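You operate a simulated robot arm through the tools that you are given. There is no shell and no other tool.

The job below is to be done with a simulated robot arm. You get a single attempt, and the scene is never put back.

## Task
Close the filled disc in the bun mould and set the bun on the small tray beside it.
Fine: turn the knob back to OPEN and leave the mould tray shut.
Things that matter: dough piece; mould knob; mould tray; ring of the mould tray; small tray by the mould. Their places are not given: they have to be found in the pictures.

The check looks at the end state, three seconds after you hand in, the way a careful person would. Anything else that was tipped, shoved, dropped, spilled or broken makes it a failure.

## Robot
A 7-joint arm with a two-finger parallel gripper, fixed in place. Base frame: the origin is at the foot of the arm, x ahead of it, y to its left, z up; the work surface is at about z = 830. Readings come in mm, degrees, newtons and seconds.
With the tool pointing down near the work surface it reaches from about 360 to 880 mm from the base axis. Its first joint turns from -166.0 to 166.0 degrees. Payload 3.43 kg.
Tool frame: the origin (TCP) lies between the finger pads and is the grasp point; the fingertips stand 34 mm ahead of it; z points along the fingers, y is the line along which they close. The gripper opens to 128 mm. The fingers are 24 mm wide and 12 mm thick; the gripper's body (48 by 130 mm) begins 96 mm behind the TCP.
Orientation is that of the tool frame in the base frame, as a unit quaternion [w, x, y, z]. With the fingers straight down and closing along the base's y, the tool's x points along the base's -x, its y along +y and its z along -z.

## Interface
- The arm moves only by the tool apply_moves. Its argument "plan" is a list of rows, each an object of numbers (a shift or turn left out is 0, a gripper value left out holds the last): "jaw": the gripper command, from -1 (shut) to 1 (fully open), values between in proportion; "x", "y", "z": the shift along the tool's x, y, z in units of 200 mm (1.0 is 200 mm); "ax", "ay", "az": the turn, a rotation vector about the tool's x, y, z in units of 180 degrees (1.0 is 180 degrees). In form: [{"jaw": .., "x": .., "y": .., "z": .., "ax": .., "ay": .., "az": ..}, ...]. A call has 1 to 20 rows; each row is the pose to reach, as a shift and turn from the pose commanded when the call began, along the tool's axes at that moment. A call with a number of a shift or a turn outside -1 to 1 is refused whole. Each row takes 0.2 s and may step no farther than 50 mm and 8.6 degrees from the row before; otherwise, or with a gripper value out of range, the whole call is refused. Where a pose cannot be reached the arm comes as near as it can. A force on the tool above 40 N (or 10 N above the force at the start of the call, whichever is more), or a blocked arm, ends the call early, and 0.2 s more pass. Each finger travels about 153 mm/s and halts on what it meets, pressing with about 34 N; the grip force reading is that of the motor and also rises with nothing between the fingers. The clock runs only during rows and for 0.2 s after the last one: add rows that repeat a pose to give the fingers time. It gives the time, the measured TCP pose, the force on the tool (base axes), the opening and the grip force at its end, in the units of the frame above (readings bear some noise), with the torque about the TCP (base axes, N m) and any sound that the robot's microphone picked up, and new pictures: "views" is both (left out), scene, wrist or none.
- Cameras (640 x 400 px; columns grow to the right, rows downward): "scene" is fixed at [220.4, -646.9, 1565.7]; the picture's right is [0.09, 1.00, 0.00], its down [0.94, -0.09, -0.34] and it looks along [-0.33, 0.03, -0.94] (base axes); focal length 214 px, centre (320, 200). "wrist" rides on the gripper at [76, -11, -160] in the tool frame; the picture's right is [0.15, 0.99, 0.00], its down [-0.88, 0.13, -0.46] and it looks along [-0.45, 0.07, 0.89] (tool axes); focal length 234 px, centre (320, 200).
- locate(camera, pixels): for up to 12 pixels [column, row] of the newest picture of that camera ("zoom" is the newest enlarged one), the place [x, y, z] in the base frame of the surface seen there, good to about 3 mm, but the place of the scene camera against the robot may be out by one fixed shift of up to 18 mm in any direction. It takes no simulated time.
- close_up(camera, box): a new picture of the part [left, top, right, bottom] of that camera's present view, enlarged. It takes no simulated time.
- hand_in(): hands the job in; it is judged then, once.

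Open the gripper and draw the arm clear of the work before you hand the job in, unless the task says otherwise.

The tools are called after "Call:" as a command line: name --argument value ..., lists and objects as JSON in quotes. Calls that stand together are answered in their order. apply_moves: Moves the arm, as the interface text tells. Its arguments: {"type":"object","properties":{"plan":{"type":"array","items":{"type":"object","properties":{"jaw":{"type":"number"},"x":{"type":"number"},"y":{"type":"number"},"z":{"type":"number"},"ax":{"type":"number"},"ay":{"type":"number"},"az":{"type":"number"}}}},"views":{"type":"string","enum":["both","scene","wrist","none"]}},"required":["plan"]} The other tools are called the same way: locate (camera, pixels) gives the place of the surface under pixels of a picture; close_up (camera, box) takes an enlarged picture of a part of a camera's view; hand_in () hands the job in.

At the start:

```text
time_s: 0.0
eef_pos: [-73.9, -552.6, 1249.4]
orientation: [0.0, -0.001, 1.0, 0.0]
contact_force: [-0.2, 0.1, -0.7]
moment: [-0.04, 0.05, 0.03]
grip_width: 127.7
gripper_force: 0.1
```

scene: 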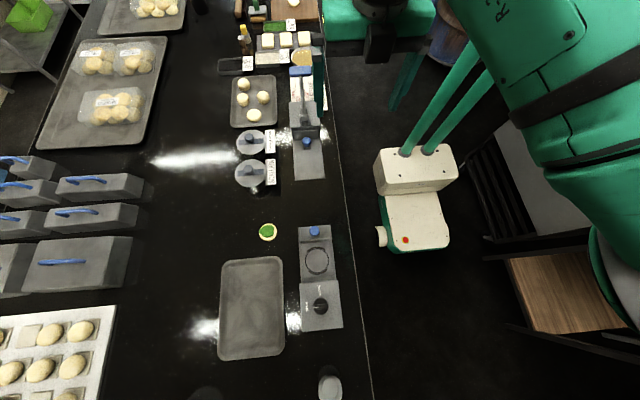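
wrist: 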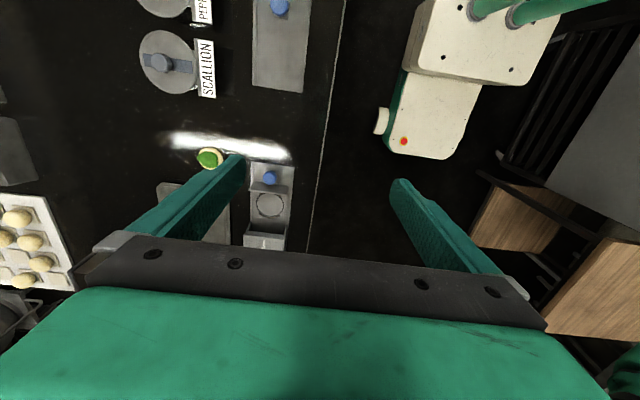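

The scene picture shows a disc with green filling at about (267,231), the mould device at (315,275), and a tray at (252,308). I'll enlarge these areas to read details.

Call:
close_up --camera "scene" --box '[210, 210, 370, 370]'

Call:
close_up --camera "wrist" --box '[150, 120, 330, 260]'

Call:
close_up --camera "scene" --box '[210, 0, 350, 200]'

```text
2.50 times, centred on (290, 290) of scene
```

zoom: 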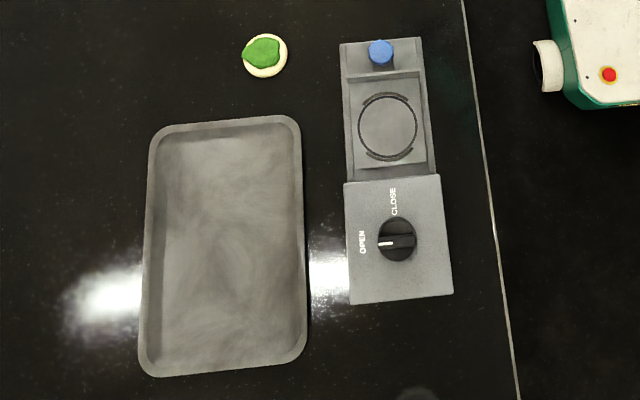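

```text
2.86 times, centred on (240, 190) of wrist
```

zoom: 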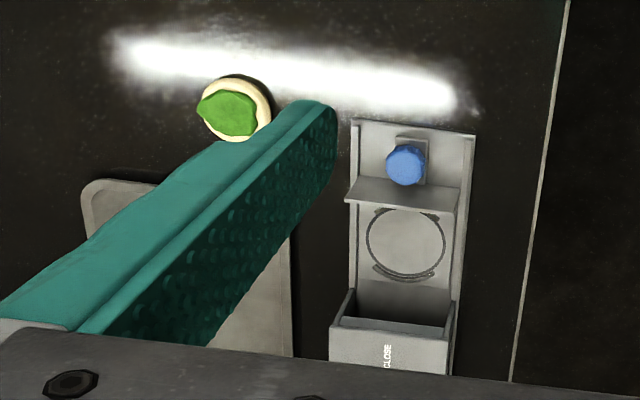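

```text
2.00 times, centred on (280, 100) of scene
```

zoom: 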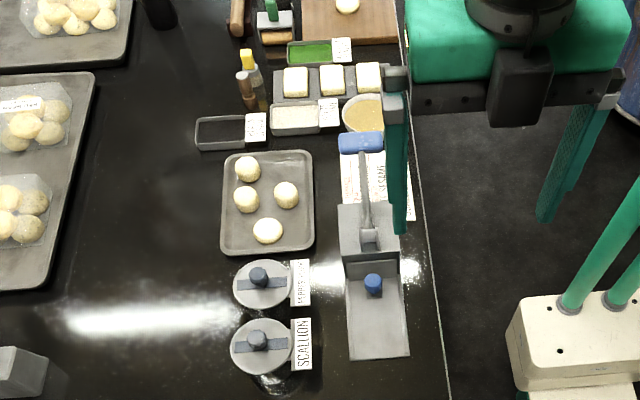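

The mould has a sliding tray with a blue knob (zoom (380,50)), a ring (388,125) and a housing with the OPEN/CLOSE knob (397,240). I'll take a fresh close-up and locate the key points.

Call:
close_up --camera "scene" --box '[250, 215, 350, 335]'

Call:
locate --camera "scene" --pixels '[[267, 231], [314, 231], [317, 261], [320, 306], [252, 308], [252, 270], [222, 262], [283, 355], [313, 305], [345, 280], [300, 230], [305, 330]]'

Call:
locate --camera "wrist" --pixels '[[209, 159], [269, 177], [269, 205], [300, 240], [262, 243]]'

```text
3.33 times, centred on (300, 275) of scene
```

zoom: 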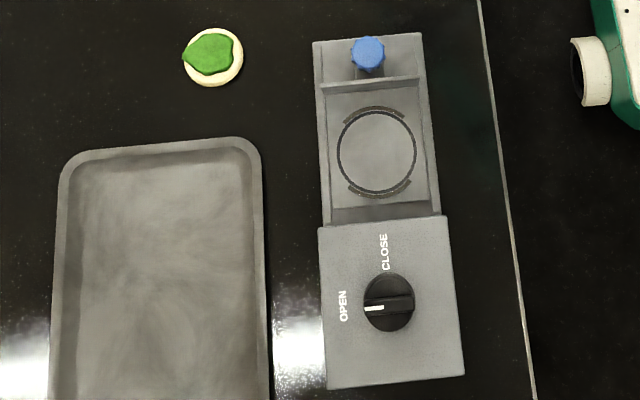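

```text
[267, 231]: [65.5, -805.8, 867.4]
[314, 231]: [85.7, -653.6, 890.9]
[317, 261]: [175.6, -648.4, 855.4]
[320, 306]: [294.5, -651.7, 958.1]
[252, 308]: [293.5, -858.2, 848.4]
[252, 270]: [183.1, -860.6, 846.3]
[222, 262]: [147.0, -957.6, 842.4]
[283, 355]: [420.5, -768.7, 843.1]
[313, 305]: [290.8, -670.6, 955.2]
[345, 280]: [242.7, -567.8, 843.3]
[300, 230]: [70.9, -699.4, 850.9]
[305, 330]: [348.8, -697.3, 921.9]
```

```text
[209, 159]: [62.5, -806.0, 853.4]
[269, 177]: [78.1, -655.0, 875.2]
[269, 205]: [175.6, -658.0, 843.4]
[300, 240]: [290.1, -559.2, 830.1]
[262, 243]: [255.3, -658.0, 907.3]
```

The wrist camera puts the dough at about (62,-806), the tray's blue knob at (78,-655), the ring at (175,-658) and the housing knob near (290,-660). I'll move the arm high above the mould to get a better wrist view.

Call:
apply_moves --plan '[{"x": -0.15, "y": -0.05, "z": 0.05}, {"x": -0.3, "y": -0.1, "z": 0.1}, {"x": -0.45, "y": -0.15, "z": 0.15}, {"x": -0.6, "y": -0.2, "z": 0.2}, {"x": -0.75, "y": -0.25, "z": 0.25}, {"x": -0.85, "y": -0.3, "z": 0.3}, {"x": -0.85, "y": -0.3, "z": 0.3}]'

```text
time_s: 1.6
eef_pos: [96.0, -612.7, 1189.6]
orientation: [0.0, 0.0, 1.0, 0.0]
contact_force: [0.0, 1.0, -0.1]
moment: [-0.03, 0.01, -0.01]
grip_width: 127.9
gripper_force: 0.0
```

scene: 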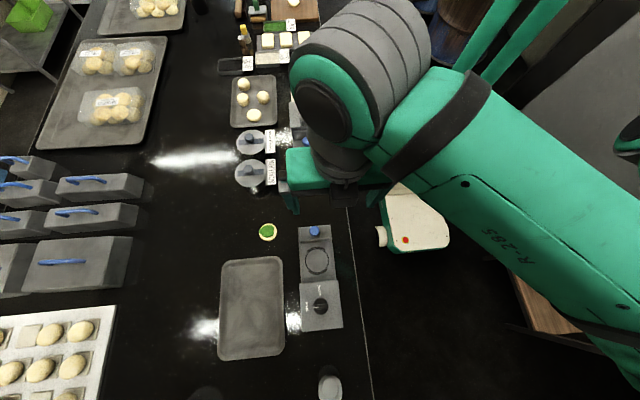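
wrist: 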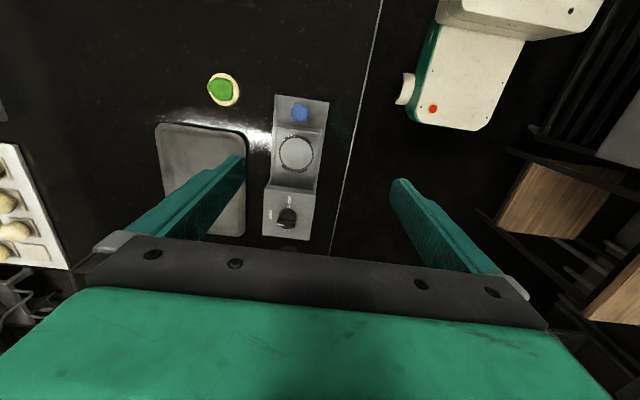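

Both views now show the disc, mould and tray unobstructed. I'll enlarge the wrist view around the mould (300,165) and disc (223,89).

Call:
close_up --camera "wrist" --box '[190, 60, 350, 250]'

Call:
locate --camera "wrist" --pixels '[[223, 89], [301, 112], [296, 153], [287, 213], [287, 217], [270, 200], [312, 202], [200, 150], [175, 150], [237, 150], [205, 232], [207, 128]]'

```text
2.11 times, centred on (270, 155) of wrist
```

zoom: 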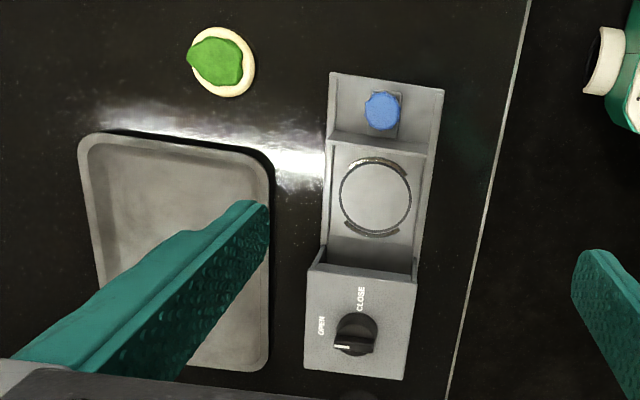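

```text
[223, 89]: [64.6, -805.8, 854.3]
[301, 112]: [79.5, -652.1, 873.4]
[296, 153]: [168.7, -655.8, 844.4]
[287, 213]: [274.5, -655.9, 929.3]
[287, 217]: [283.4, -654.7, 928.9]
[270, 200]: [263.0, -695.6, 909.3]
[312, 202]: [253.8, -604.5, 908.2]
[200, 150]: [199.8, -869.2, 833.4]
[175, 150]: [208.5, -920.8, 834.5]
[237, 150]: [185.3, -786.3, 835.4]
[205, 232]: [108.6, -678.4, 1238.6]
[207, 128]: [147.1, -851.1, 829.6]
```

The zoom shows the ring, rails and knob well, so I'll locate their edges precisely.

Call:
locate --camera "zoom" --pixels '[[342, 197], [410, 199], [377, 164], [371, 234], [375, 198], [327, 197], [424, 199], [333, 150], [424, 155], [380, 140], [318, 200], [432, 200]]'

Call:
locate --camera "zoom" --pixels '[[220, 30], [223, 95], [253, 62], [192, 62], [218, 60], [382, 108], [342, 345], [370, 346], [356, 318], [336, 335], [306, 370], [404, 378]]'

Call:
close_up --camera "wrist" --box '[255, 85, 345, 145]'

Call:
close_up --camera "wrist" --box '[200, 65, 250, 110]'

Call:
close_up --camera "wrist" --box '[255, 180, 335, 245]'

```text
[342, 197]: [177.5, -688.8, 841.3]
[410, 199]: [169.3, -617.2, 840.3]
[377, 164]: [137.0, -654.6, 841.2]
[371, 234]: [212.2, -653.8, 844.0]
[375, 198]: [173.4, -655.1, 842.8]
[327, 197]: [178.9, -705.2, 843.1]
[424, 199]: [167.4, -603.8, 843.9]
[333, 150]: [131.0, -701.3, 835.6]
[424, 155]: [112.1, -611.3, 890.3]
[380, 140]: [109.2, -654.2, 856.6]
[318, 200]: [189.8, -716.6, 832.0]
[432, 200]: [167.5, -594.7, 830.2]
```

```text
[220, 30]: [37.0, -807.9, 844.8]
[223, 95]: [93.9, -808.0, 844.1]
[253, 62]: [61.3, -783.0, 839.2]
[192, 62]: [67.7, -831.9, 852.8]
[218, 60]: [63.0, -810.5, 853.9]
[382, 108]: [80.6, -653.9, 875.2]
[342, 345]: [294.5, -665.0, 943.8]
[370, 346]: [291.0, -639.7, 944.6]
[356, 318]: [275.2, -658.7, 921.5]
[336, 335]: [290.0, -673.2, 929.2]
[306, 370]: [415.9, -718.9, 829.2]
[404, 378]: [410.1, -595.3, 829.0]
```

```text
6.67 times, centred on (300, 115) of wrist
```

zoom: 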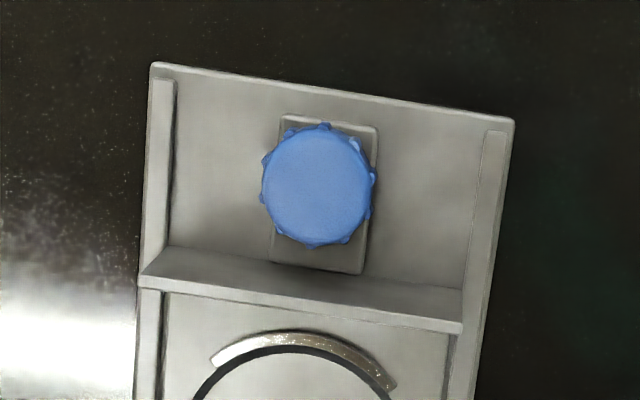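

```text
8.89 times, centred on (225, 88) of wrist
```

zoom: 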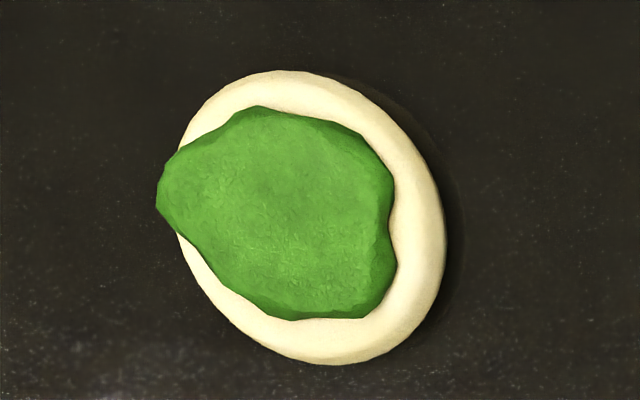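

```text
6.15 times, centred on (295, 212) of wrist
```

zoom: 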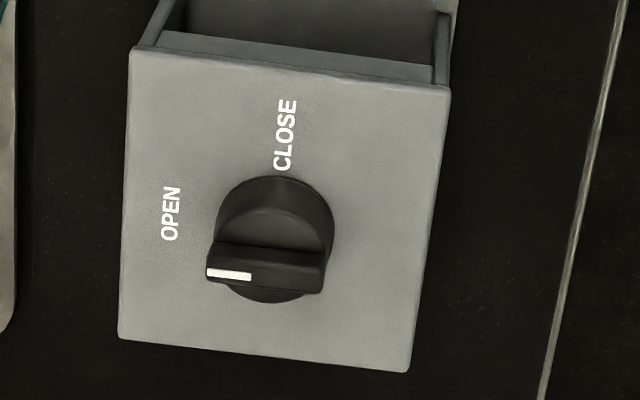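

The disc spans x≈37–94 around (65,-808) with the filling overhanging on its -y side, so closing along x grips the dough cleanly. I'll move over the disc while turning the tool -90° about its axis and look again.

Call:
apply_moves --plan '[{"x": 0.013, "y": -0.08, "z": 0.058, "az": -0.0416}, {"x": 0.026, "y": -0.16, "z": 0.116, "az": -0.0833}, {"x": 0.039, "y": -0.24, "z": 0.175, "az": -0.125}, {"x": 0.052, "y": -0.325, "z": 0.233, "az": -0.1667}, {"x": 0.065, "y": -0.406, "z": 0.29, "az": -0.2083}, {"x": 0.078, "y": -0.4875, "z": 0.35, "az": -0.25}, {"x": 0.09, "y": -0.57, "z": 0.41, "az": -0.2917}, {"x": 0.103, "y": -0.65, "z": 0.467, "az": -0.3333}, {"x": 0.116, "y": -0.73, "z": 0.525, "az": -0.375}, {"x": 0.129, "y": -0.81, "z": 0.583, "az": -0.4167}, {"x": 0.142, "y": -0.89, "z": 0.64, "az": -0.4583}, {"x": 0.155, "y": -0.975, "z": 0.7, "az": -0.5}, {"x": 0.155, "y": -0.975, "z": 0.7, "az": -0.5}]'

```text
time_s: 4.4
eef_pos: [64.8, -807.4, 1048.1]
orientation: [0.0, 0.708, -0.707, 0.0]
contact_force: [-0.8, -0.9, -0.9]
moment: [-0.03, -0.02, -0.01]
grip_width: 128.2
gripper_force: 0.0
```

scene: 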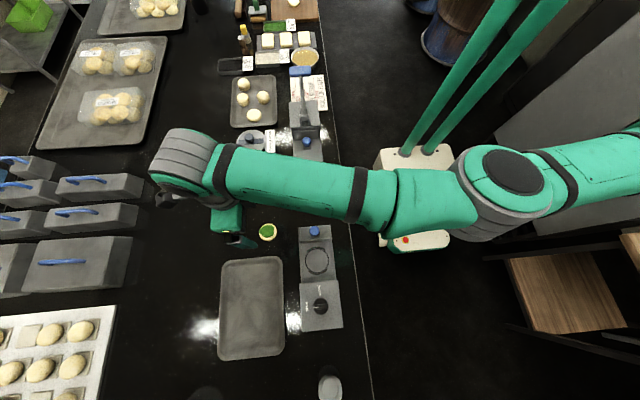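
wrist: 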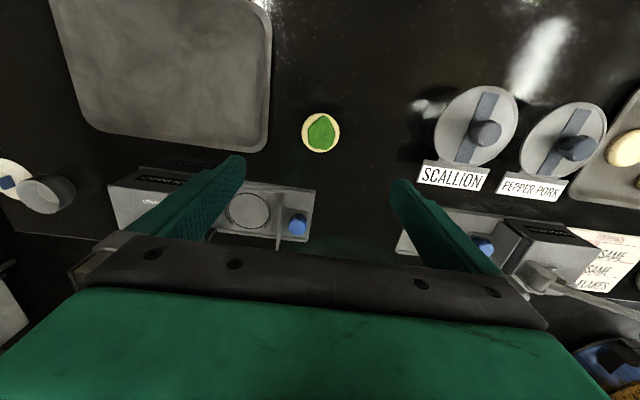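

The tool turned fine and the disc sits at wrist pixel (321,132). I'll enlarge it to find its edges.

Call:
close_up --camera "wrist" --box '[290, 105, 354, 160]'

Call:
locate --camera "wrist" --pixels '[[321, 132], [304, 132], [339, 132], [321, 115], [321, 151], [247, 210], [296, 225], [280, 220], [310, 240]]'

```text
7.27 times, centred on (322, 132) of wrist
```

zoom: 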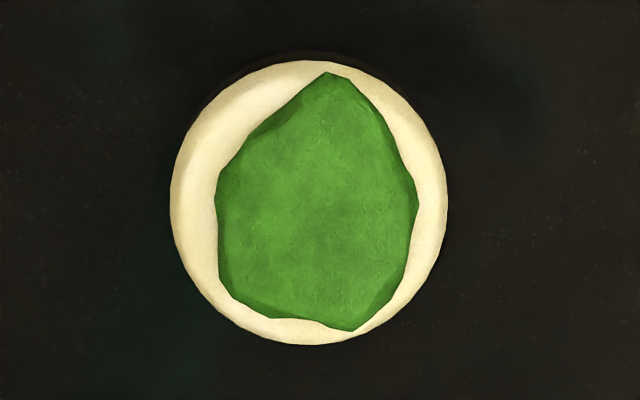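

```text
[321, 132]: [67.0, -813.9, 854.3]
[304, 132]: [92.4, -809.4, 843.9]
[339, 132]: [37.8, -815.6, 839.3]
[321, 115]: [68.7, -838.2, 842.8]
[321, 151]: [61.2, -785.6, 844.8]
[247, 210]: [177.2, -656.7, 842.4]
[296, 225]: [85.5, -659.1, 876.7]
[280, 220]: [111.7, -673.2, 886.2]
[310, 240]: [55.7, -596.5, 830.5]
```

The filling actually lies within the disc; I'll locate the disc rim points in the zoom (edges at columns 172/447 and rows 60/343).

Call:
locate --camera "zoom" --pixels '[[176, 205], [443, 205], [305, 66], [315, 340], [210, 110], [410, 110], [215, 295], [410, 290], [195, 200], [430, 205], [318, 200], [310, 330]]'

```text
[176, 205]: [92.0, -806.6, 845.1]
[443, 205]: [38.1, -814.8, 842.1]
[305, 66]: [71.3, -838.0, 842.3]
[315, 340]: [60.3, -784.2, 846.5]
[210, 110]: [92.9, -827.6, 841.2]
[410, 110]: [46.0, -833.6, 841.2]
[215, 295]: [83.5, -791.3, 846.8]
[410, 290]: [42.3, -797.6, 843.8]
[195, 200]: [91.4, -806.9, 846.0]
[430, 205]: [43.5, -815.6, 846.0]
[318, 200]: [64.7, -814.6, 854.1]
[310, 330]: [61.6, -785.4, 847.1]
```

The disc centre is (65,-811), diameter about 57 mm, dough top ~846. I'll narrow the jaw to ~90 mm (to stay clear of the tray) and descend to fingertips about 3 mm above the counter.

Call:
apply_moves --plan '[{"jaw": 0.4, "x": 0.009, "z": 0.1}, {"jaw": 0.4, "x": 0.018, "z": 0.22}, {"x": 0.018, "z": 0.34}, {"x": 0.018, "z": 0.46}, {"x": 0.018, "z": 0.58}, {"x": 0.018, "z": 0.68}, {"x": 0.018, "z": 0.76}, {"x": 0.018, "z": 0.82}, {"x": 0.018, "z": 0.86}, {"x": 0.018, "z": 0.86}]'

```text
time_s: 6.6
eef_pos: [64.7, -810.6, 877.0]
orientation: [0.0, 0.708, -0.707, 0.0]
contact_force: [0.0, 0.7, -0.8]
moment: [0.01, -0.02, 0.01]
grip_width: 89.5
gripper_force: 0.2
```

scene: 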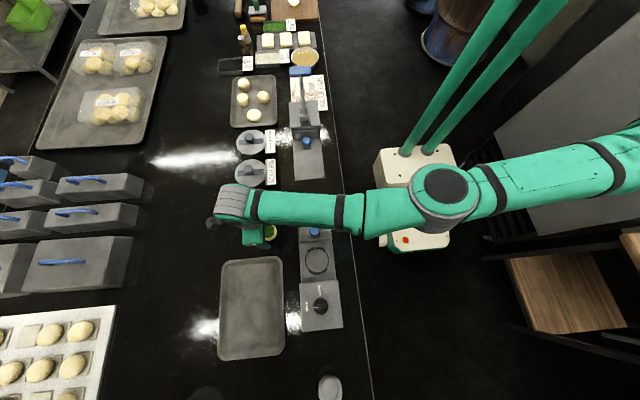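
wrist: 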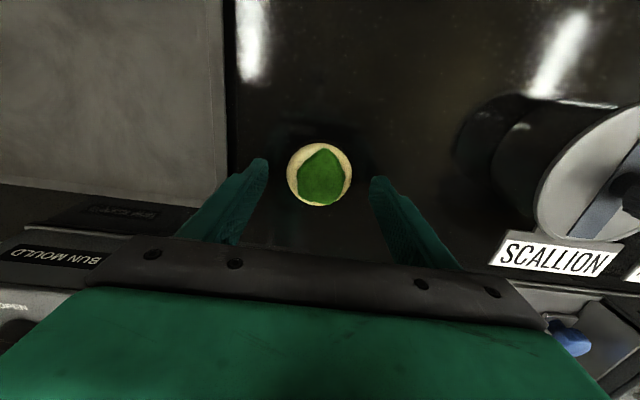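

The disc at (320,175) is centred between the fingers. I'll lower another 10 mm and close gently in steps.

Call:
apply_moves --plan '[{"jaw": 0.4, "z": 0.025}, {"jaw": 0.4, "z": 0.05}, {"jaw": 0.2, "z": 0.05}, {"jaw": 0.05, "z": 0.05}, {"jaw": -0.05, "z": 0.05}, {"jaw": -0.1, "z": 0.05}, {"jaw": -0.15, "z": 0.05}, {"jaw": -0.2, "z": 0.05}, {"jaw": -0.2, "z": 0.05}]'

```text
time_s: 8.6
eef_pos: [64.6, -810.4, 868.3]
orientation: [0.001, 0.707, -0.707, 0.0]
contact_force: [-0.1, -0.6, 2.1]
moment: [0.01, 0.02, 0.01]
grip_width: 57.4
gripper_force: 33.9
```

scene: 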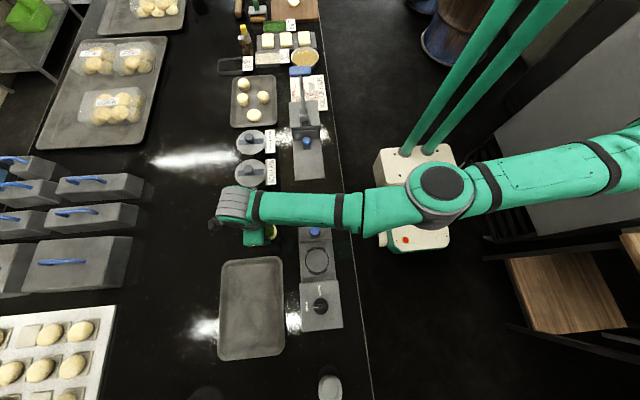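
wrist: 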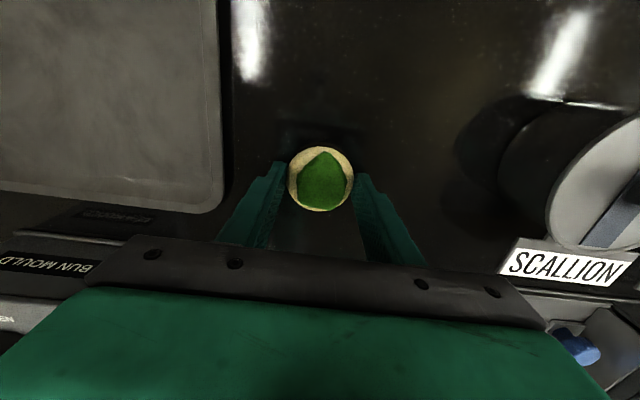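

The disc is held (width 57.4 mm, 33.9 N). I'll lift it straight up.

Call:
apply_moves --plan '[{"z": -0.03}, {"z": -0.1}, {"z": -0.2}, {"z": -0.3}, {"z": -0.4}, {"z": -0.5}, {"z": -0.56}, {"z": -0.56}]'

```text
time_s: 10.4
eef_pos: [64.4, -812.5, 979.2]
orientation: [0.0, -0.707, 0.707, 0.001]
contact_force: [0.0, 0.1, -1.0]
moment: [0.01, -0.06, 0.03]
grip_width: 57.2
gripper_force: 34.6
```

scene: 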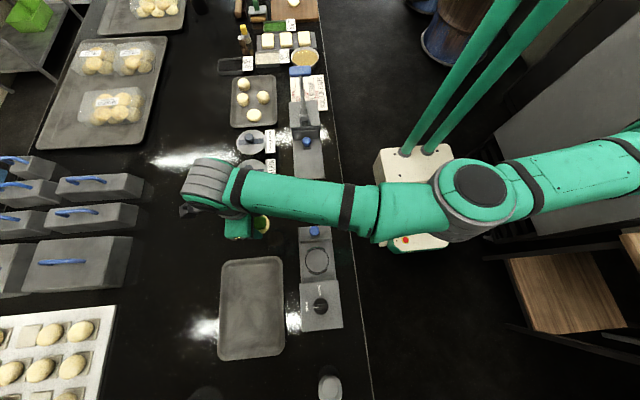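
wrist: 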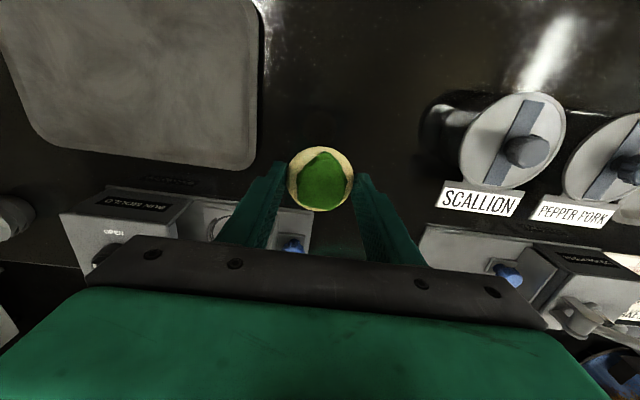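

The dough came up level with the filling intact. I'll carry it over the ring at about (175,-655) while turning the tool back +90°.

Call:
apply_moves --plan '[{"x": -0.0656, "y": -0.046, "az": 0.0416}, {"x": -0.131, "y": -0.092, "az": 0.0833}, {"x": -0.197, "y": -0.138, "az": 0.125}, {"x": -0.2625, "y": -0.184, "az": 0.1667}, {"x": -0.328, "y": -0.23, "az": 0.2083}, {"x": -0.394, "y": -0.276, "az": 0.25}, {"x": -0.459, "y": -0.322, "az": 0.2917}, {"x": -0.525, "y": -0.368, "az": 0.3333}, {"x": -0.59, "y": -0.414, "az": 0.375}, {"x": -0.656, "y": -0.46, "az": 0.4167}, {"x": -0.722, "y": -0.506, "az": 0.4583}, {"x": -0.7875, "y": -0.5525, "az": 0.5}, {"x": -0.7875, "y": -0.5525, "az": 0.5}]'

```text
time_s: 13.2
eef_pos: [175.7, -653.0, 979.5]
orientation: [0.0, 0.0, 1.0, 0.0]
contact_force: [-0.3, 0.3, 0.0]
moment: [0.0, 0.01, 0.0]
grip_width: 57.6
gripper_force: 34.1
```

scene: 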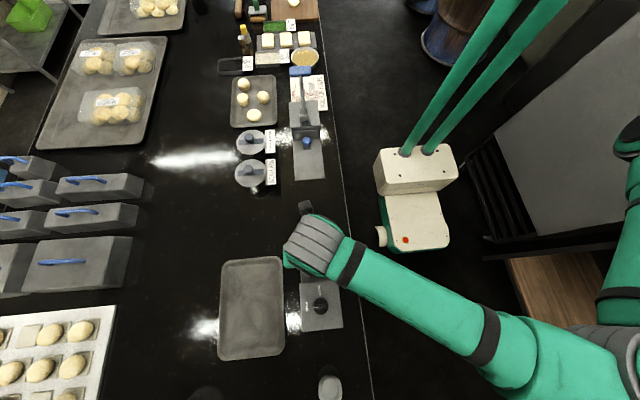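
wrist: 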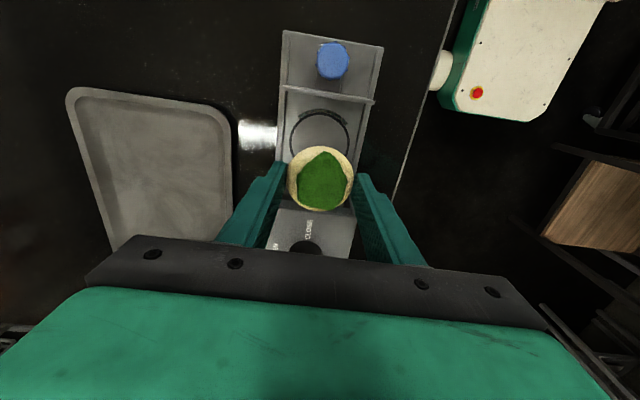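

The disc hangs at (321,180) with the ring visible behind it at (321,135). I'll locate ring, rails and disc edges from this closer view.

Call:
close_up --camera "wrist" --box '[265, 20, 395, 220]'

Call:
locate --camera "wrist" --pixels '[[291, 136], [349, 136], [321, 107], [288, 180], [353, 180], [321, 147], [321, 210], [321, 180], [283, 130], [360, 130], [330, 95], [333, 58]]'

```text
2.00 times, centred on (330, 120) of wrist
```

zoom: 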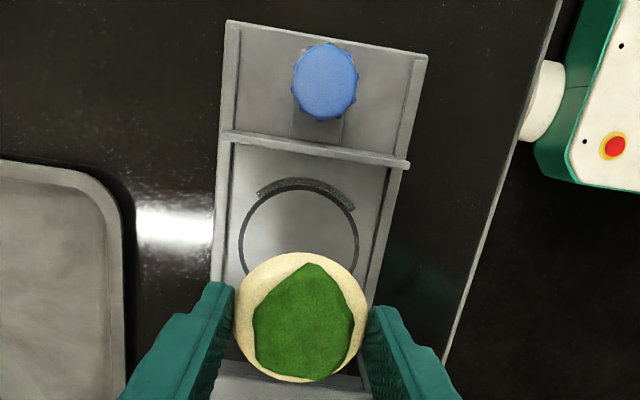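

```text
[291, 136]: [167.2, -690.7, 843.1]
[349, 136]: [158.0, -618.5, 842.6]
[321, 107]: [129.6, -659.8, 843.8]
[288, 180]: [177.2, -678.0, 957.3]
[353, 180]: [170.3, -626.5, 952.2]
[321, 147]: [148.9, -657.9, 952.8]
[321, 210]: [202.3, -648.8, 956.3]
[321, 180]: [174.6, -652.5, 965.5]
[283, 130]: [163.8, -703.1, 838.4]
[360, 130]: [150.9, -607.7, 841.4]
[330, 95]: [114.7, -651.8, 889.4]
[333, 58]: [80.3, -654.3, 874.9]
```

The held disc is centred at (175.6,-652.3) and the ring at about (174.6,-654.5). I'll correct by 1–2 mm and lower until the disc bottom is about 1 mm over the tray floor (z≈842).

Call:
apply_moves --plan '[{"x": 0.003, "y": -0.008, "z": 0.08}, {"x": 0.005, "y": -0.008, "z": 0.17}, {"x": 0.005, "y": -0.008, "z": 0.26}, {"x": 0.005, "y": -0.008, "z": 0.34}, {"x": 0.005, "y": -0.008, "z": 0.4}, {"x": 0.005, "y": -0.008, "z": 0.44}, {"x": 0.005, "y": -0.008, "z": 0.47}, {"x": 0.005, "y": -0.008, "z": 0.485}, {"x": 0.005, "y": -0.008, "z": 0.485}]'

```text
time_s: 15.2
eef_pos: [174.6, -655.3, 882.5]
orientation: [0.0, 0.0, 1.0, 0.0]
contact_force: [-0.6, 0.2, 0.0]
moment: [-0.02, 0.02, 0.0]
grip_width: 57.5
gripper_force: 34.6
```

scene: 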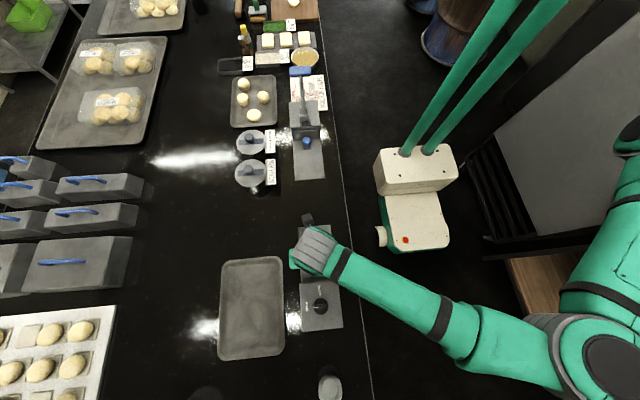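
wrist: 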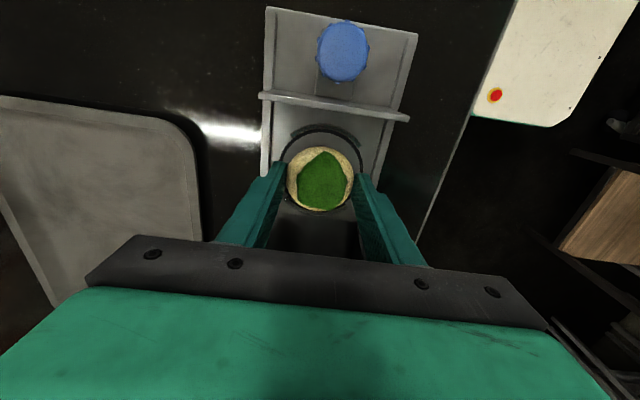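

The disc hovers in the ring with no contact force yet. I'll check with a close-up and lower in small steps until it touches.

Call:
close_up --camera "wrist" --box '[250, 80, 410, 240]'

Call:
apply_moves --plan '[{"z": 0.005}, {"z": 0.01}, {"z": 0.0125}, {"z": 0.0125}]' --views "wrist"

```text
2.50 times, centred on (330, 160) of wrist
```

zoom: 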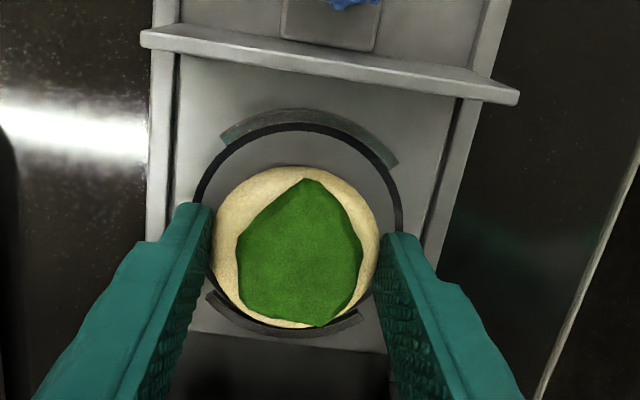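

```text
time_s: 16.2
eef_pos: [174.2, -655.4, 879.2]
orientation: [0.001, 0.001, 1.0, 0.0]
contact_force: [0.2, -0.7, 0.0]
moment: [0.0, 0.03, 0.02]
grip_width: 57.6
gripper_force: 33.2
```

wrist: 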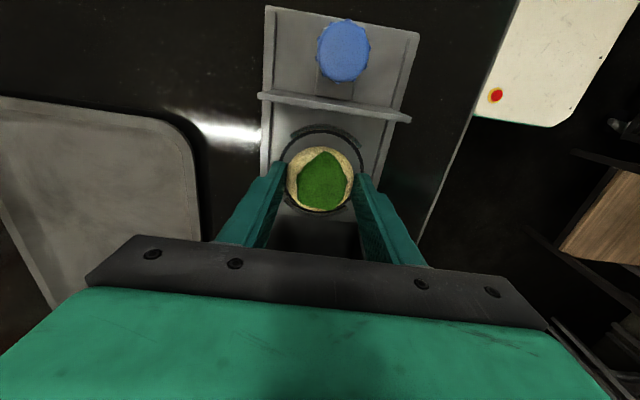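

Still no contact at TCP z 879. I'll continue in 1 mm steps.

Call:
apply_moves --plan '[{"z": 0.005}, {"z": 0.005}]' --views "none"

Call:
apply_moves --plan '[{"z": 0.005}, {"z": 0.005}]' --views "wrist"

Call:
close_up --camera "wrist" --box '[250, 80, 410, 240]'

```text
time_s: 16.8
eef_pos: [174.7, -654.5, 879.4]
orientation: [0.0, 0.0, 1.0, 0.0]
contact_force: [-0.3, 2.1, 6.9]
moment: [0.05, -0.05, -0.02]
grip_width: 57.3
gripper_force: 33.8
```

```text
time_s: 17.4
eef_pos: [175.2, -656.9, 880.3]
orientation: [0.0, 0.0, 1.0, -0.001]
contact_force: [1.2, 3.6, 22.4]
moment: [0.14, -0.07, -0.03]
grip_width: 56.9
gripper_force: 34.0
```

wrist: 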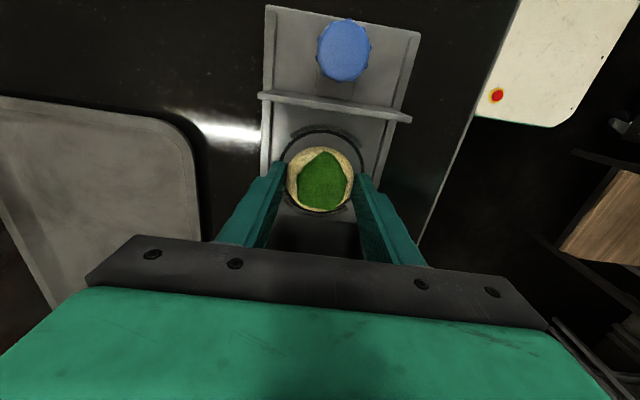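

```text
2.50 times, centred on (330, 160) of wrist
```

zoom: 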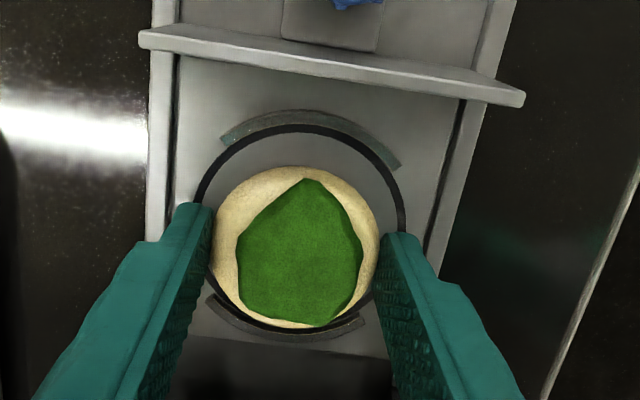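

Contact is now confirmed (22 N). I'll locate disc and ring edges to verify centring before releasing.

Call:
locate --camera "zoom" --pixels '[[290, 170], [300, 325], [217, 245], [376, 245], [296, 128], [280, 330], [197, 190], [404, 215], [295, 250], [250, 150], [265, 40], [300, 345]]'

```text
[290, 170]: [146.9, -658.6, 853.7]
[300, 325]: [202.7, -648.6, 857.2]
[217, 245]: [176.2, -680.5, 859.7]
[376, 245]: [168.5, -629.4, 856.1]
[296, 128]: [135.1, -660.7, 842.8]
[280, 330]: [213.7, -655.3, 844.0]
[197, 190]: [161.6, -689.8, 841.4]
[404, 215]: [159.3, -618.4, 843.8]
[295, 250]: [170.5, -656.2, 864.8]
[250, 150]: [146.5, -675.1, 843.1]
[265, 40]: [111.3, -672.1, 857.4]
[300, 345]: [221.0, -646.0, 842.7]
```

The disc centre (174.8,-655) matches the ring centre (174.4,-654). I'll release gently, raising the command 2 mm while opening to ~68 mm, then lift clear.

Call:
apply_moves --plan '[{"jaw": -0.2, "z": -0.007}, {"jaw": -0.05, "z": -0.012}, {"jaw": 0.06, "z": -0.012}, {"jaw": 0.06, "z": -0.012}, {"jaw": 0.06, "z": -0.06}, {"jaw": 0.06, "z": -0.14}, {"jaw": 0.1, "z": -0.24}, {"jaw": 0.2, "z": -0.34}, {"jaw": 0.2, "z": -0.45}, {"jaw": 0.2, "z": -0.5}, {"jaw": 0.2, "z": -0.5}]'

Call:
close_up --camera "wrist" --box '[250, 20, 410, 240]'

```text
time_s: 19.8
eef_pos: [174.1, -654.7, 979.1]
orientation: [0.0, 0.0, 1.0, 0.0]
contact_force: [0.7, 0.0, 0.5]
moment: [0.0, -0.02, 0.05]
grip_width: 76.6
gripper_force: 0.0
```

scene: 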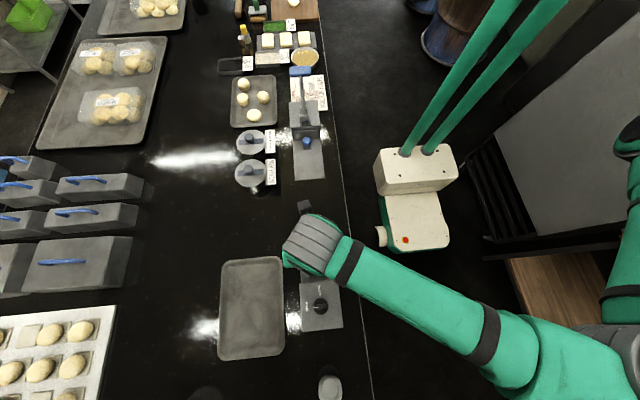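
wrist: 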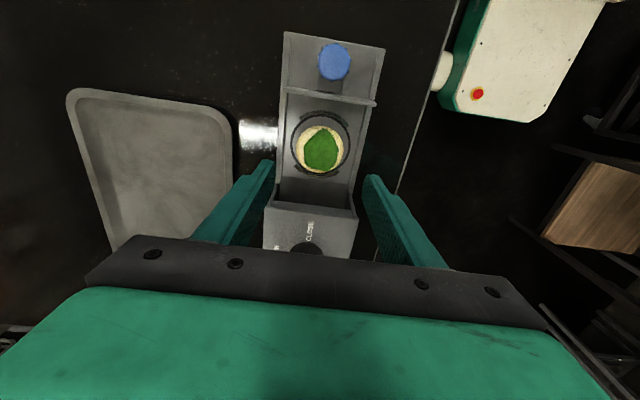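

```text
1.82 times, centred on (330, 130) of wrist
```

zoom: 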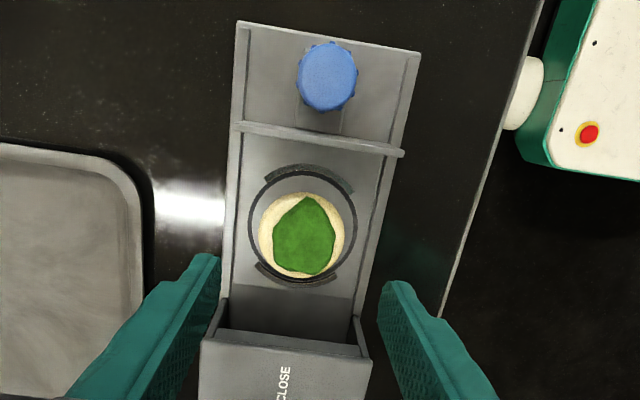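

The disc was released in the ring. I'll verify its rest position and look at the knob and plate geometry ahead at (333,60).

Call:
locate --camera "zoom" --pixels '[[302, 196], [299, 276], [261, 235], [342, 235], [304, 178], [300, 284], [250, 225], [356, 225], [328, 75], [320, 120], [270, 60], [318, 140]]'

Call:
close_up --camera "wrist" --box '[280, 25, 390, 110]'

```text
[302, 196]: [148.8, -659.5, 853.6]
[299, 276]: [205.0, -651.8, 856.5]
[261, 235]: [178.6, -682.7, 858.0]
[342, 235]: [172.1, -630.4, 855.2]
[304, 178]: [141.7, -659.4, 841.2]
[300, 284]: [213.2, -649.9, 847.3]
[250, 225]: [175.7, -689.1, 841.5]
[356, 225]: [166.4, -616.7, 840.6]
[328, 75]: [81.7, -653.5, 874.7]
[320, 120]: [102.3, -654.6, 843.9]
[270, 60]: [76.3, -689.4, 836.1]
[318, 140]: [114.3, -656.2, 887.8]
```

```text
4.71 times, centred on (335, 68) of wrist
```

zoom: 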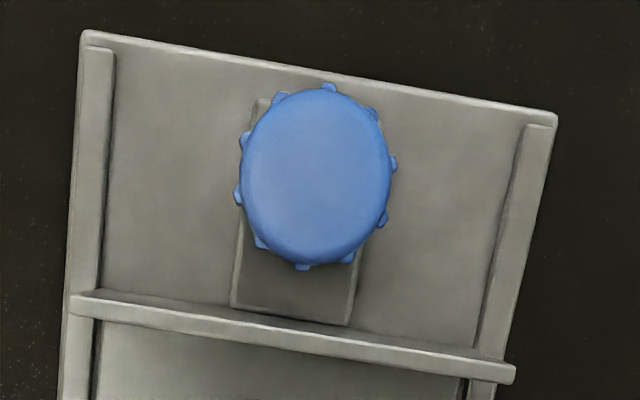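

The disc rests centred in the ring. The blue handle is an upright knob at (81,-654), top z≈875, ~31 mm across, on a plate at z≈844; I'll move over it and lower with the jaw at ~64 mm.

Call:
apply_moves --plan '[{"jaw": 0.0, "x": 0.1}, {"x": 0.22}, {"x": 0.34}, {"x": 0.44}, {"x": 0.465}, {"x": 0.465, "z": 0.1}, {"x": 0.465, "z": 0.2}, {"x": 0.465, "z": 0.29}, {"x": 0.465, "z": 0.35}, {"x": 0.465, "z": 0.39}, {"x": 0.465, "z": 0.39}]'

Call:
close_up --camera "wrist" --box '[220, 80, 420, 240]'

```text
time_s: 22.2
eef_pos: [81.0, -656.0, 900.6]
orientation: [-0.001, 0.0, 1.0, 0.0]
contact_force: [0.1, 0.6, 0.1]
moment: [-0.03, 0.0, -0.02]
grip_width: 63.9
gripper_force: 0.0
```

scene: 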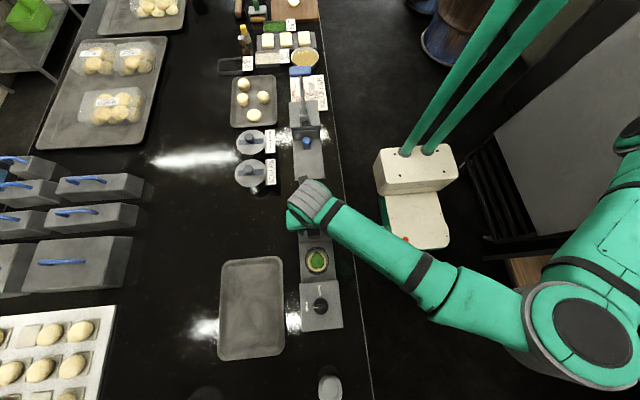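
wrist: 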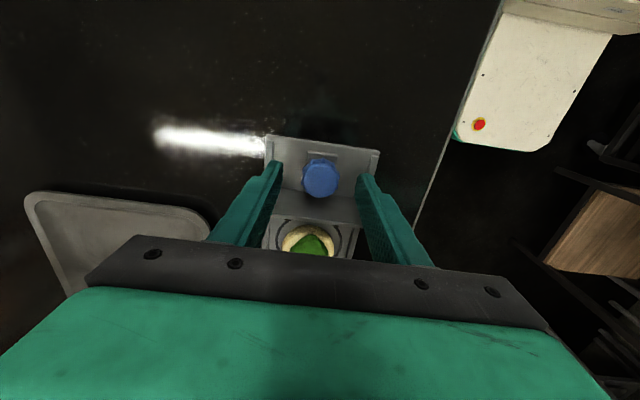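

```text
2.50 times, centred on (320, 160) of wrist
```

zoom: 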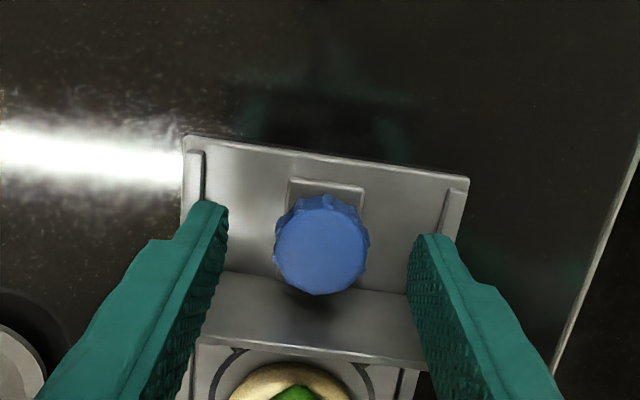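

The knob at zoom (321,245) is centred between the fingers. I'll lower 17 mm and close on it.

Call:
apply_moves --plan '[{"jaw": 0.0, "z": 0.04}, {"jaw": 0.0, "z": 0.083}, {"jaw": -0.2, "z": 0.083}, {"jaw": -0.4, "z": 0.083}, {"jaw": -0.5, "z": 0.083}, {"jaw": -0.6, "z": 0.083}, {"jaw": -0.65, "z": 0.083}, {"jaw": -0.65, "z": 0.083}]' --views "wrist"

```text
time_s: 24.0
eef_pos: [81.7, -655.9, 882.9]
orientation: [0.0, 0.0, 1.0, 0.001]
contact_force: [0.7, 7.9, -0.9]
moment: [0.13, -0.17, -0.01]
grip_width: 33.3
gripper_force: 44.8
```

wrist: 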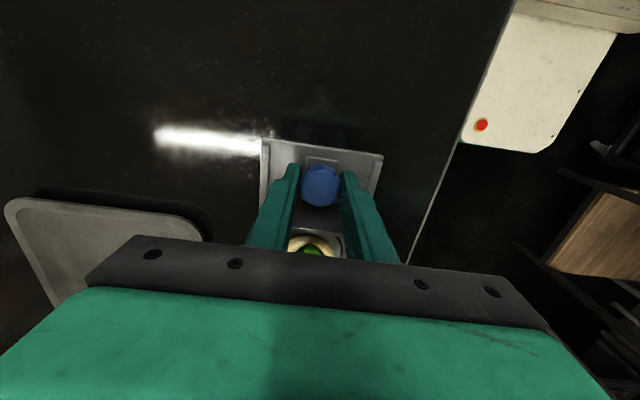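

The blue knob is gripped (33 mm). I'll push the tray in along +x, slowly, first 100 mm.

Call:
apply_moves --plan '[{"x": -0.03}, {"x": -0.08}, {"x": -0.13}, {"x": -0.18}, {"x": -0.23}, {"x": -0.28}, {"x": -0.33}, {"x": -0.38}, {"x": -0.43}, {"x": -0.48}, {"x": -0.5}]'

```text
time_s: 26.4
eef_pos: [181.9, -655.1, 882.7]
orientation: [-0.001, 0.0, 1.0, 0.0]
contact_force: [-1.1, 10.5, -6.5]
moment: [0.03, 0.22, -0.05]
grip_width: 33.3
gripper_force: 44.2
```

scene: 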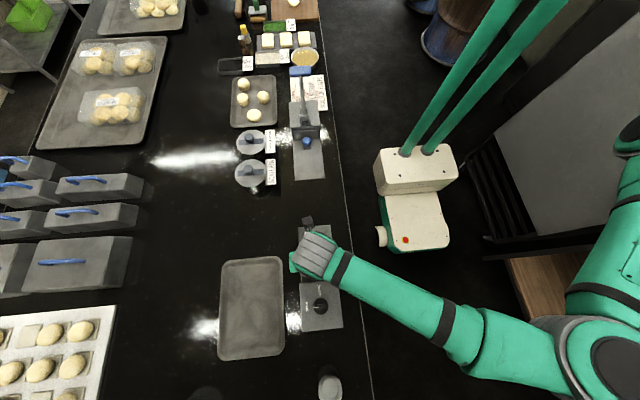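
wrist: 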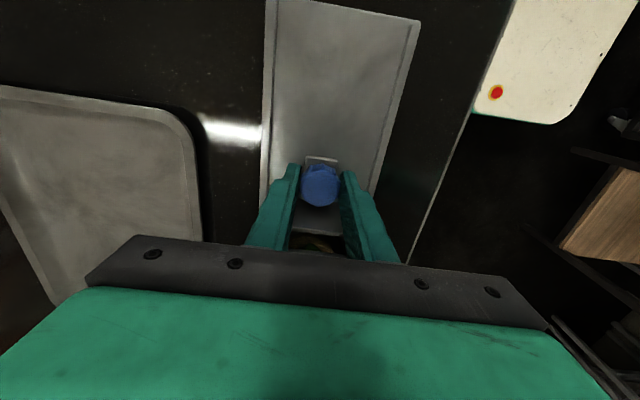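

The tray slides with the knob (now x≈182). I'll continue in smaller steps until it meets its stop.

Call:
apply_moves --plan '[{"x": -0.025}, {"x": -0.05}, {"x": -0.075}, {"x": -0.1}, {"x": -0.12}, {"x": -0.14}, {"x": -0.16}, {"x": -0.18}, {"x": -0.2}, {"x": -0.22}]'

```text
time_s: 28.4
eef_pos: [215.1, -655.3, 884.4]
orientation: [-0.002, 0.002, 1.0, 0.001]
contact_force: [-7.5, 4.5, 4.1]
moment: [0.17, -0.42, 0.3]
grip_width: 32.4
gripper_force: 8.5
stopped in row 9: the force on the tool passed its limit at 42 N (the readings are from after the stop); the commanded pose is now the measured one
```

scene: 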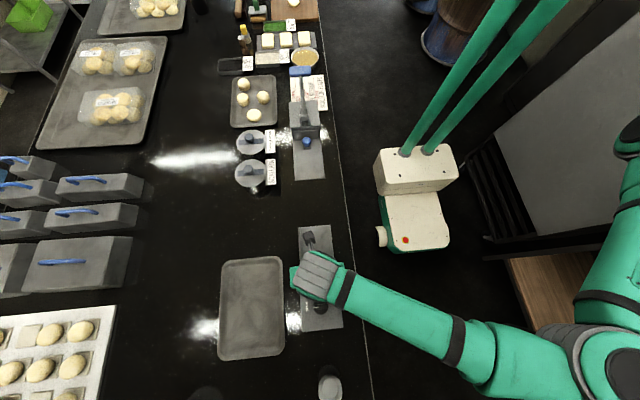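
wrist: 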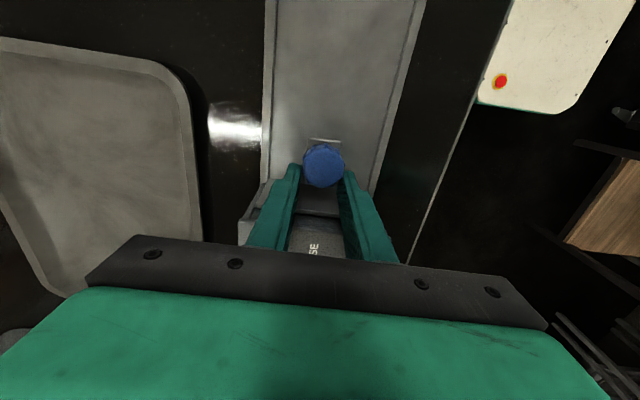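

It stopped at 42 N with TCP x≈215; the knob now appears at (323,165), slightly slipped back in the grip. I'll zoom in to see whether the tray is fully shut.

Call:
close_up --camera "wrist" --box '[230, 110, 410, 260]'

Call:
locate --camera "wrist" --pixels '[[323, 165], [323, 148], [318, 200], [330, 215], [260, 195], [250, 225], [320, 240]]'

Call:
close_up --camera "scene" --box '[280, 215, 360, 345]'

```text
2.67 times, centred on (320, 185) of wrist
```

zoom: 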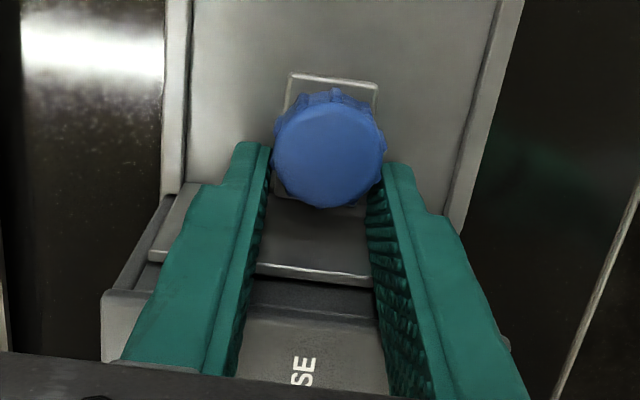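

```text
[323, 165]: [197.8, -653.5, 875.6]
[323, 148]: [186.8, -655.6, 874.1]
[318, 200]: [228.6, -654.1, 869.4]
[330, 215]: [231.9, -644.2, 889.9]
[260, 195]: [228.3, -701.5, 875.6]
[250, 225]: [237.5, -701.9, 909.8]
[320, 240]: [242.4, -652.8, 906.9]
```

```text
3.08 times, centred on (320, 280) of scene
```

zoom: 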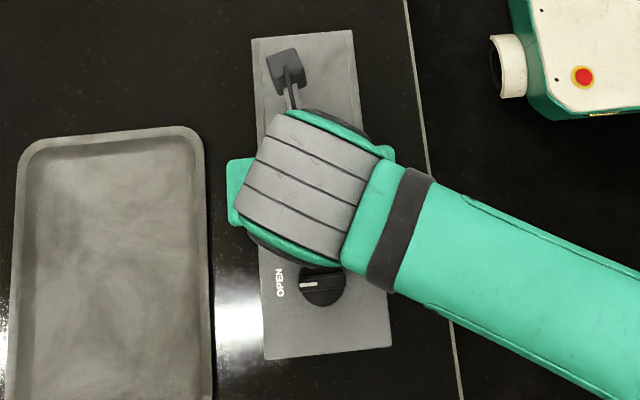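

The wall is at x≈230 against the housing front (≈237) and the knob at x≈198, so the ring is under the housing knob (x≈291). I'll open, lift clear and inspect.

Call:
apply_moves --plan '[{"jaw": -0.4}, {"jaw": -0.1}, {"jaw": 0.0}, {"jaw": 0.0, "z": -0.1}, {"z": -0.22}, {"z": -0.36}, {"z": -0.5}, {"z": -0.64}, {"z": -0.7}, {"z": -0.7, "x": 0.1}, {"z": -0.7, "x": 0.2}, {"z": -0.7, "x": 0.2}]'

Call:
close_up --camera "wrist" --box '[220, 60, 400, 240]'

```text
time_s: 31.0
eef_pos: [178.4, -655.6, 1023.7]
orientation: [-0.002, 0.001, 1.0, 0.001]
contact_force: [0.5, 0.7, -0.2]
moment: [0.04, -0.02, 0.0]
grip_width: 64.0
gripper_force: 0.1
```

scene: 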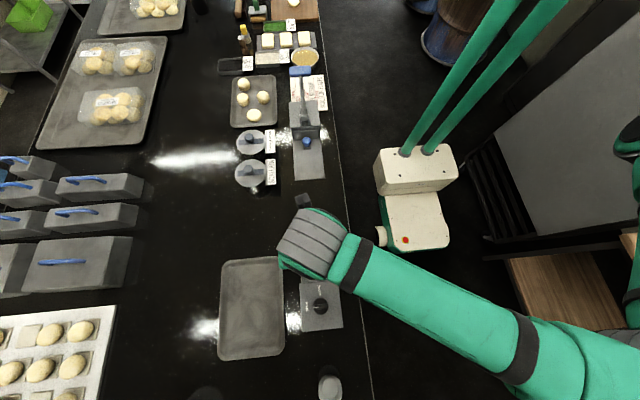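
wrist: 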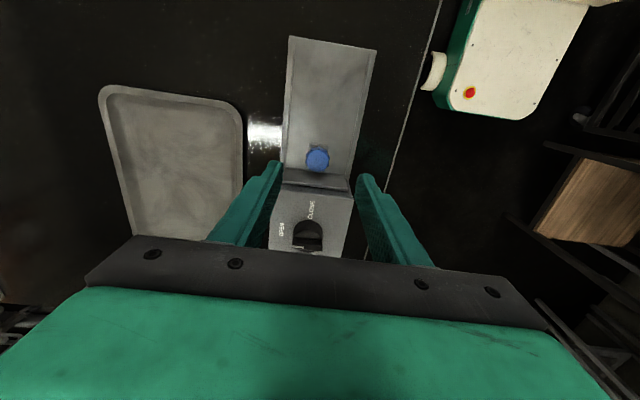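

```text
2.22 times, centred on (310, 150) of wrist
```

zoom: 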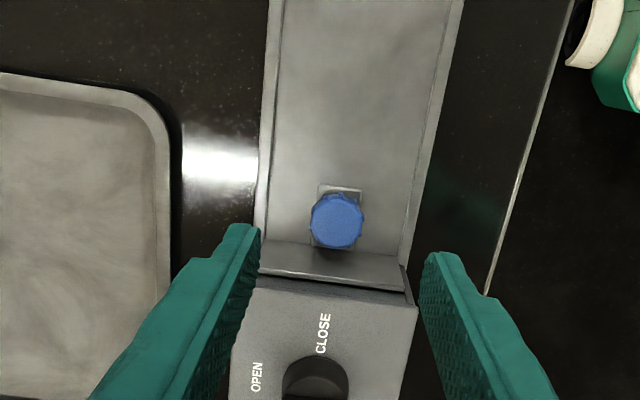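

The tray looks shut with its wall against the housing. I'll check with precise points and a scene close-up.

Call:
locate --camera "zoom" --pixels '[[336, 218], [330, 268], [330, 278], [330, 290], [290, 265], [400, 285], [315, 365], [325, 380], [250, 300]]'

Call:
close_up --camera "scene" --box '[280, 260, 360, 340]'

```text
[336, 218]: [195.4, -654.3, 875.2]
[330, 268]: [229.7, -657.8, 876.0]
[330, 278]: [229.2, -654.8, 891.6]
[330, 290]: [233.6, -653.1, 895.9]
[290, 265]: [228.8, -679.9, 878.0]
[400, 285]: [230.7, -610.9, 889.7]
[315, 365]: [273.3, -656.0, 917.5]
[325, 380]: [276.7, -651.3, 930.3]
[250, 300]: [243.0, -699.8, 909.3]
```

```text
5.00 times, centred on (320, 300) of scene
```

zoom: 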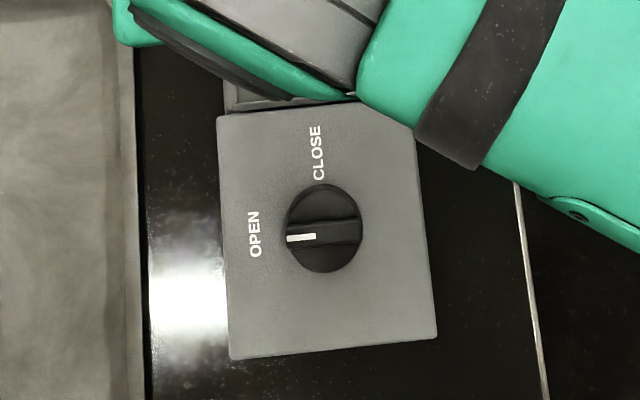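

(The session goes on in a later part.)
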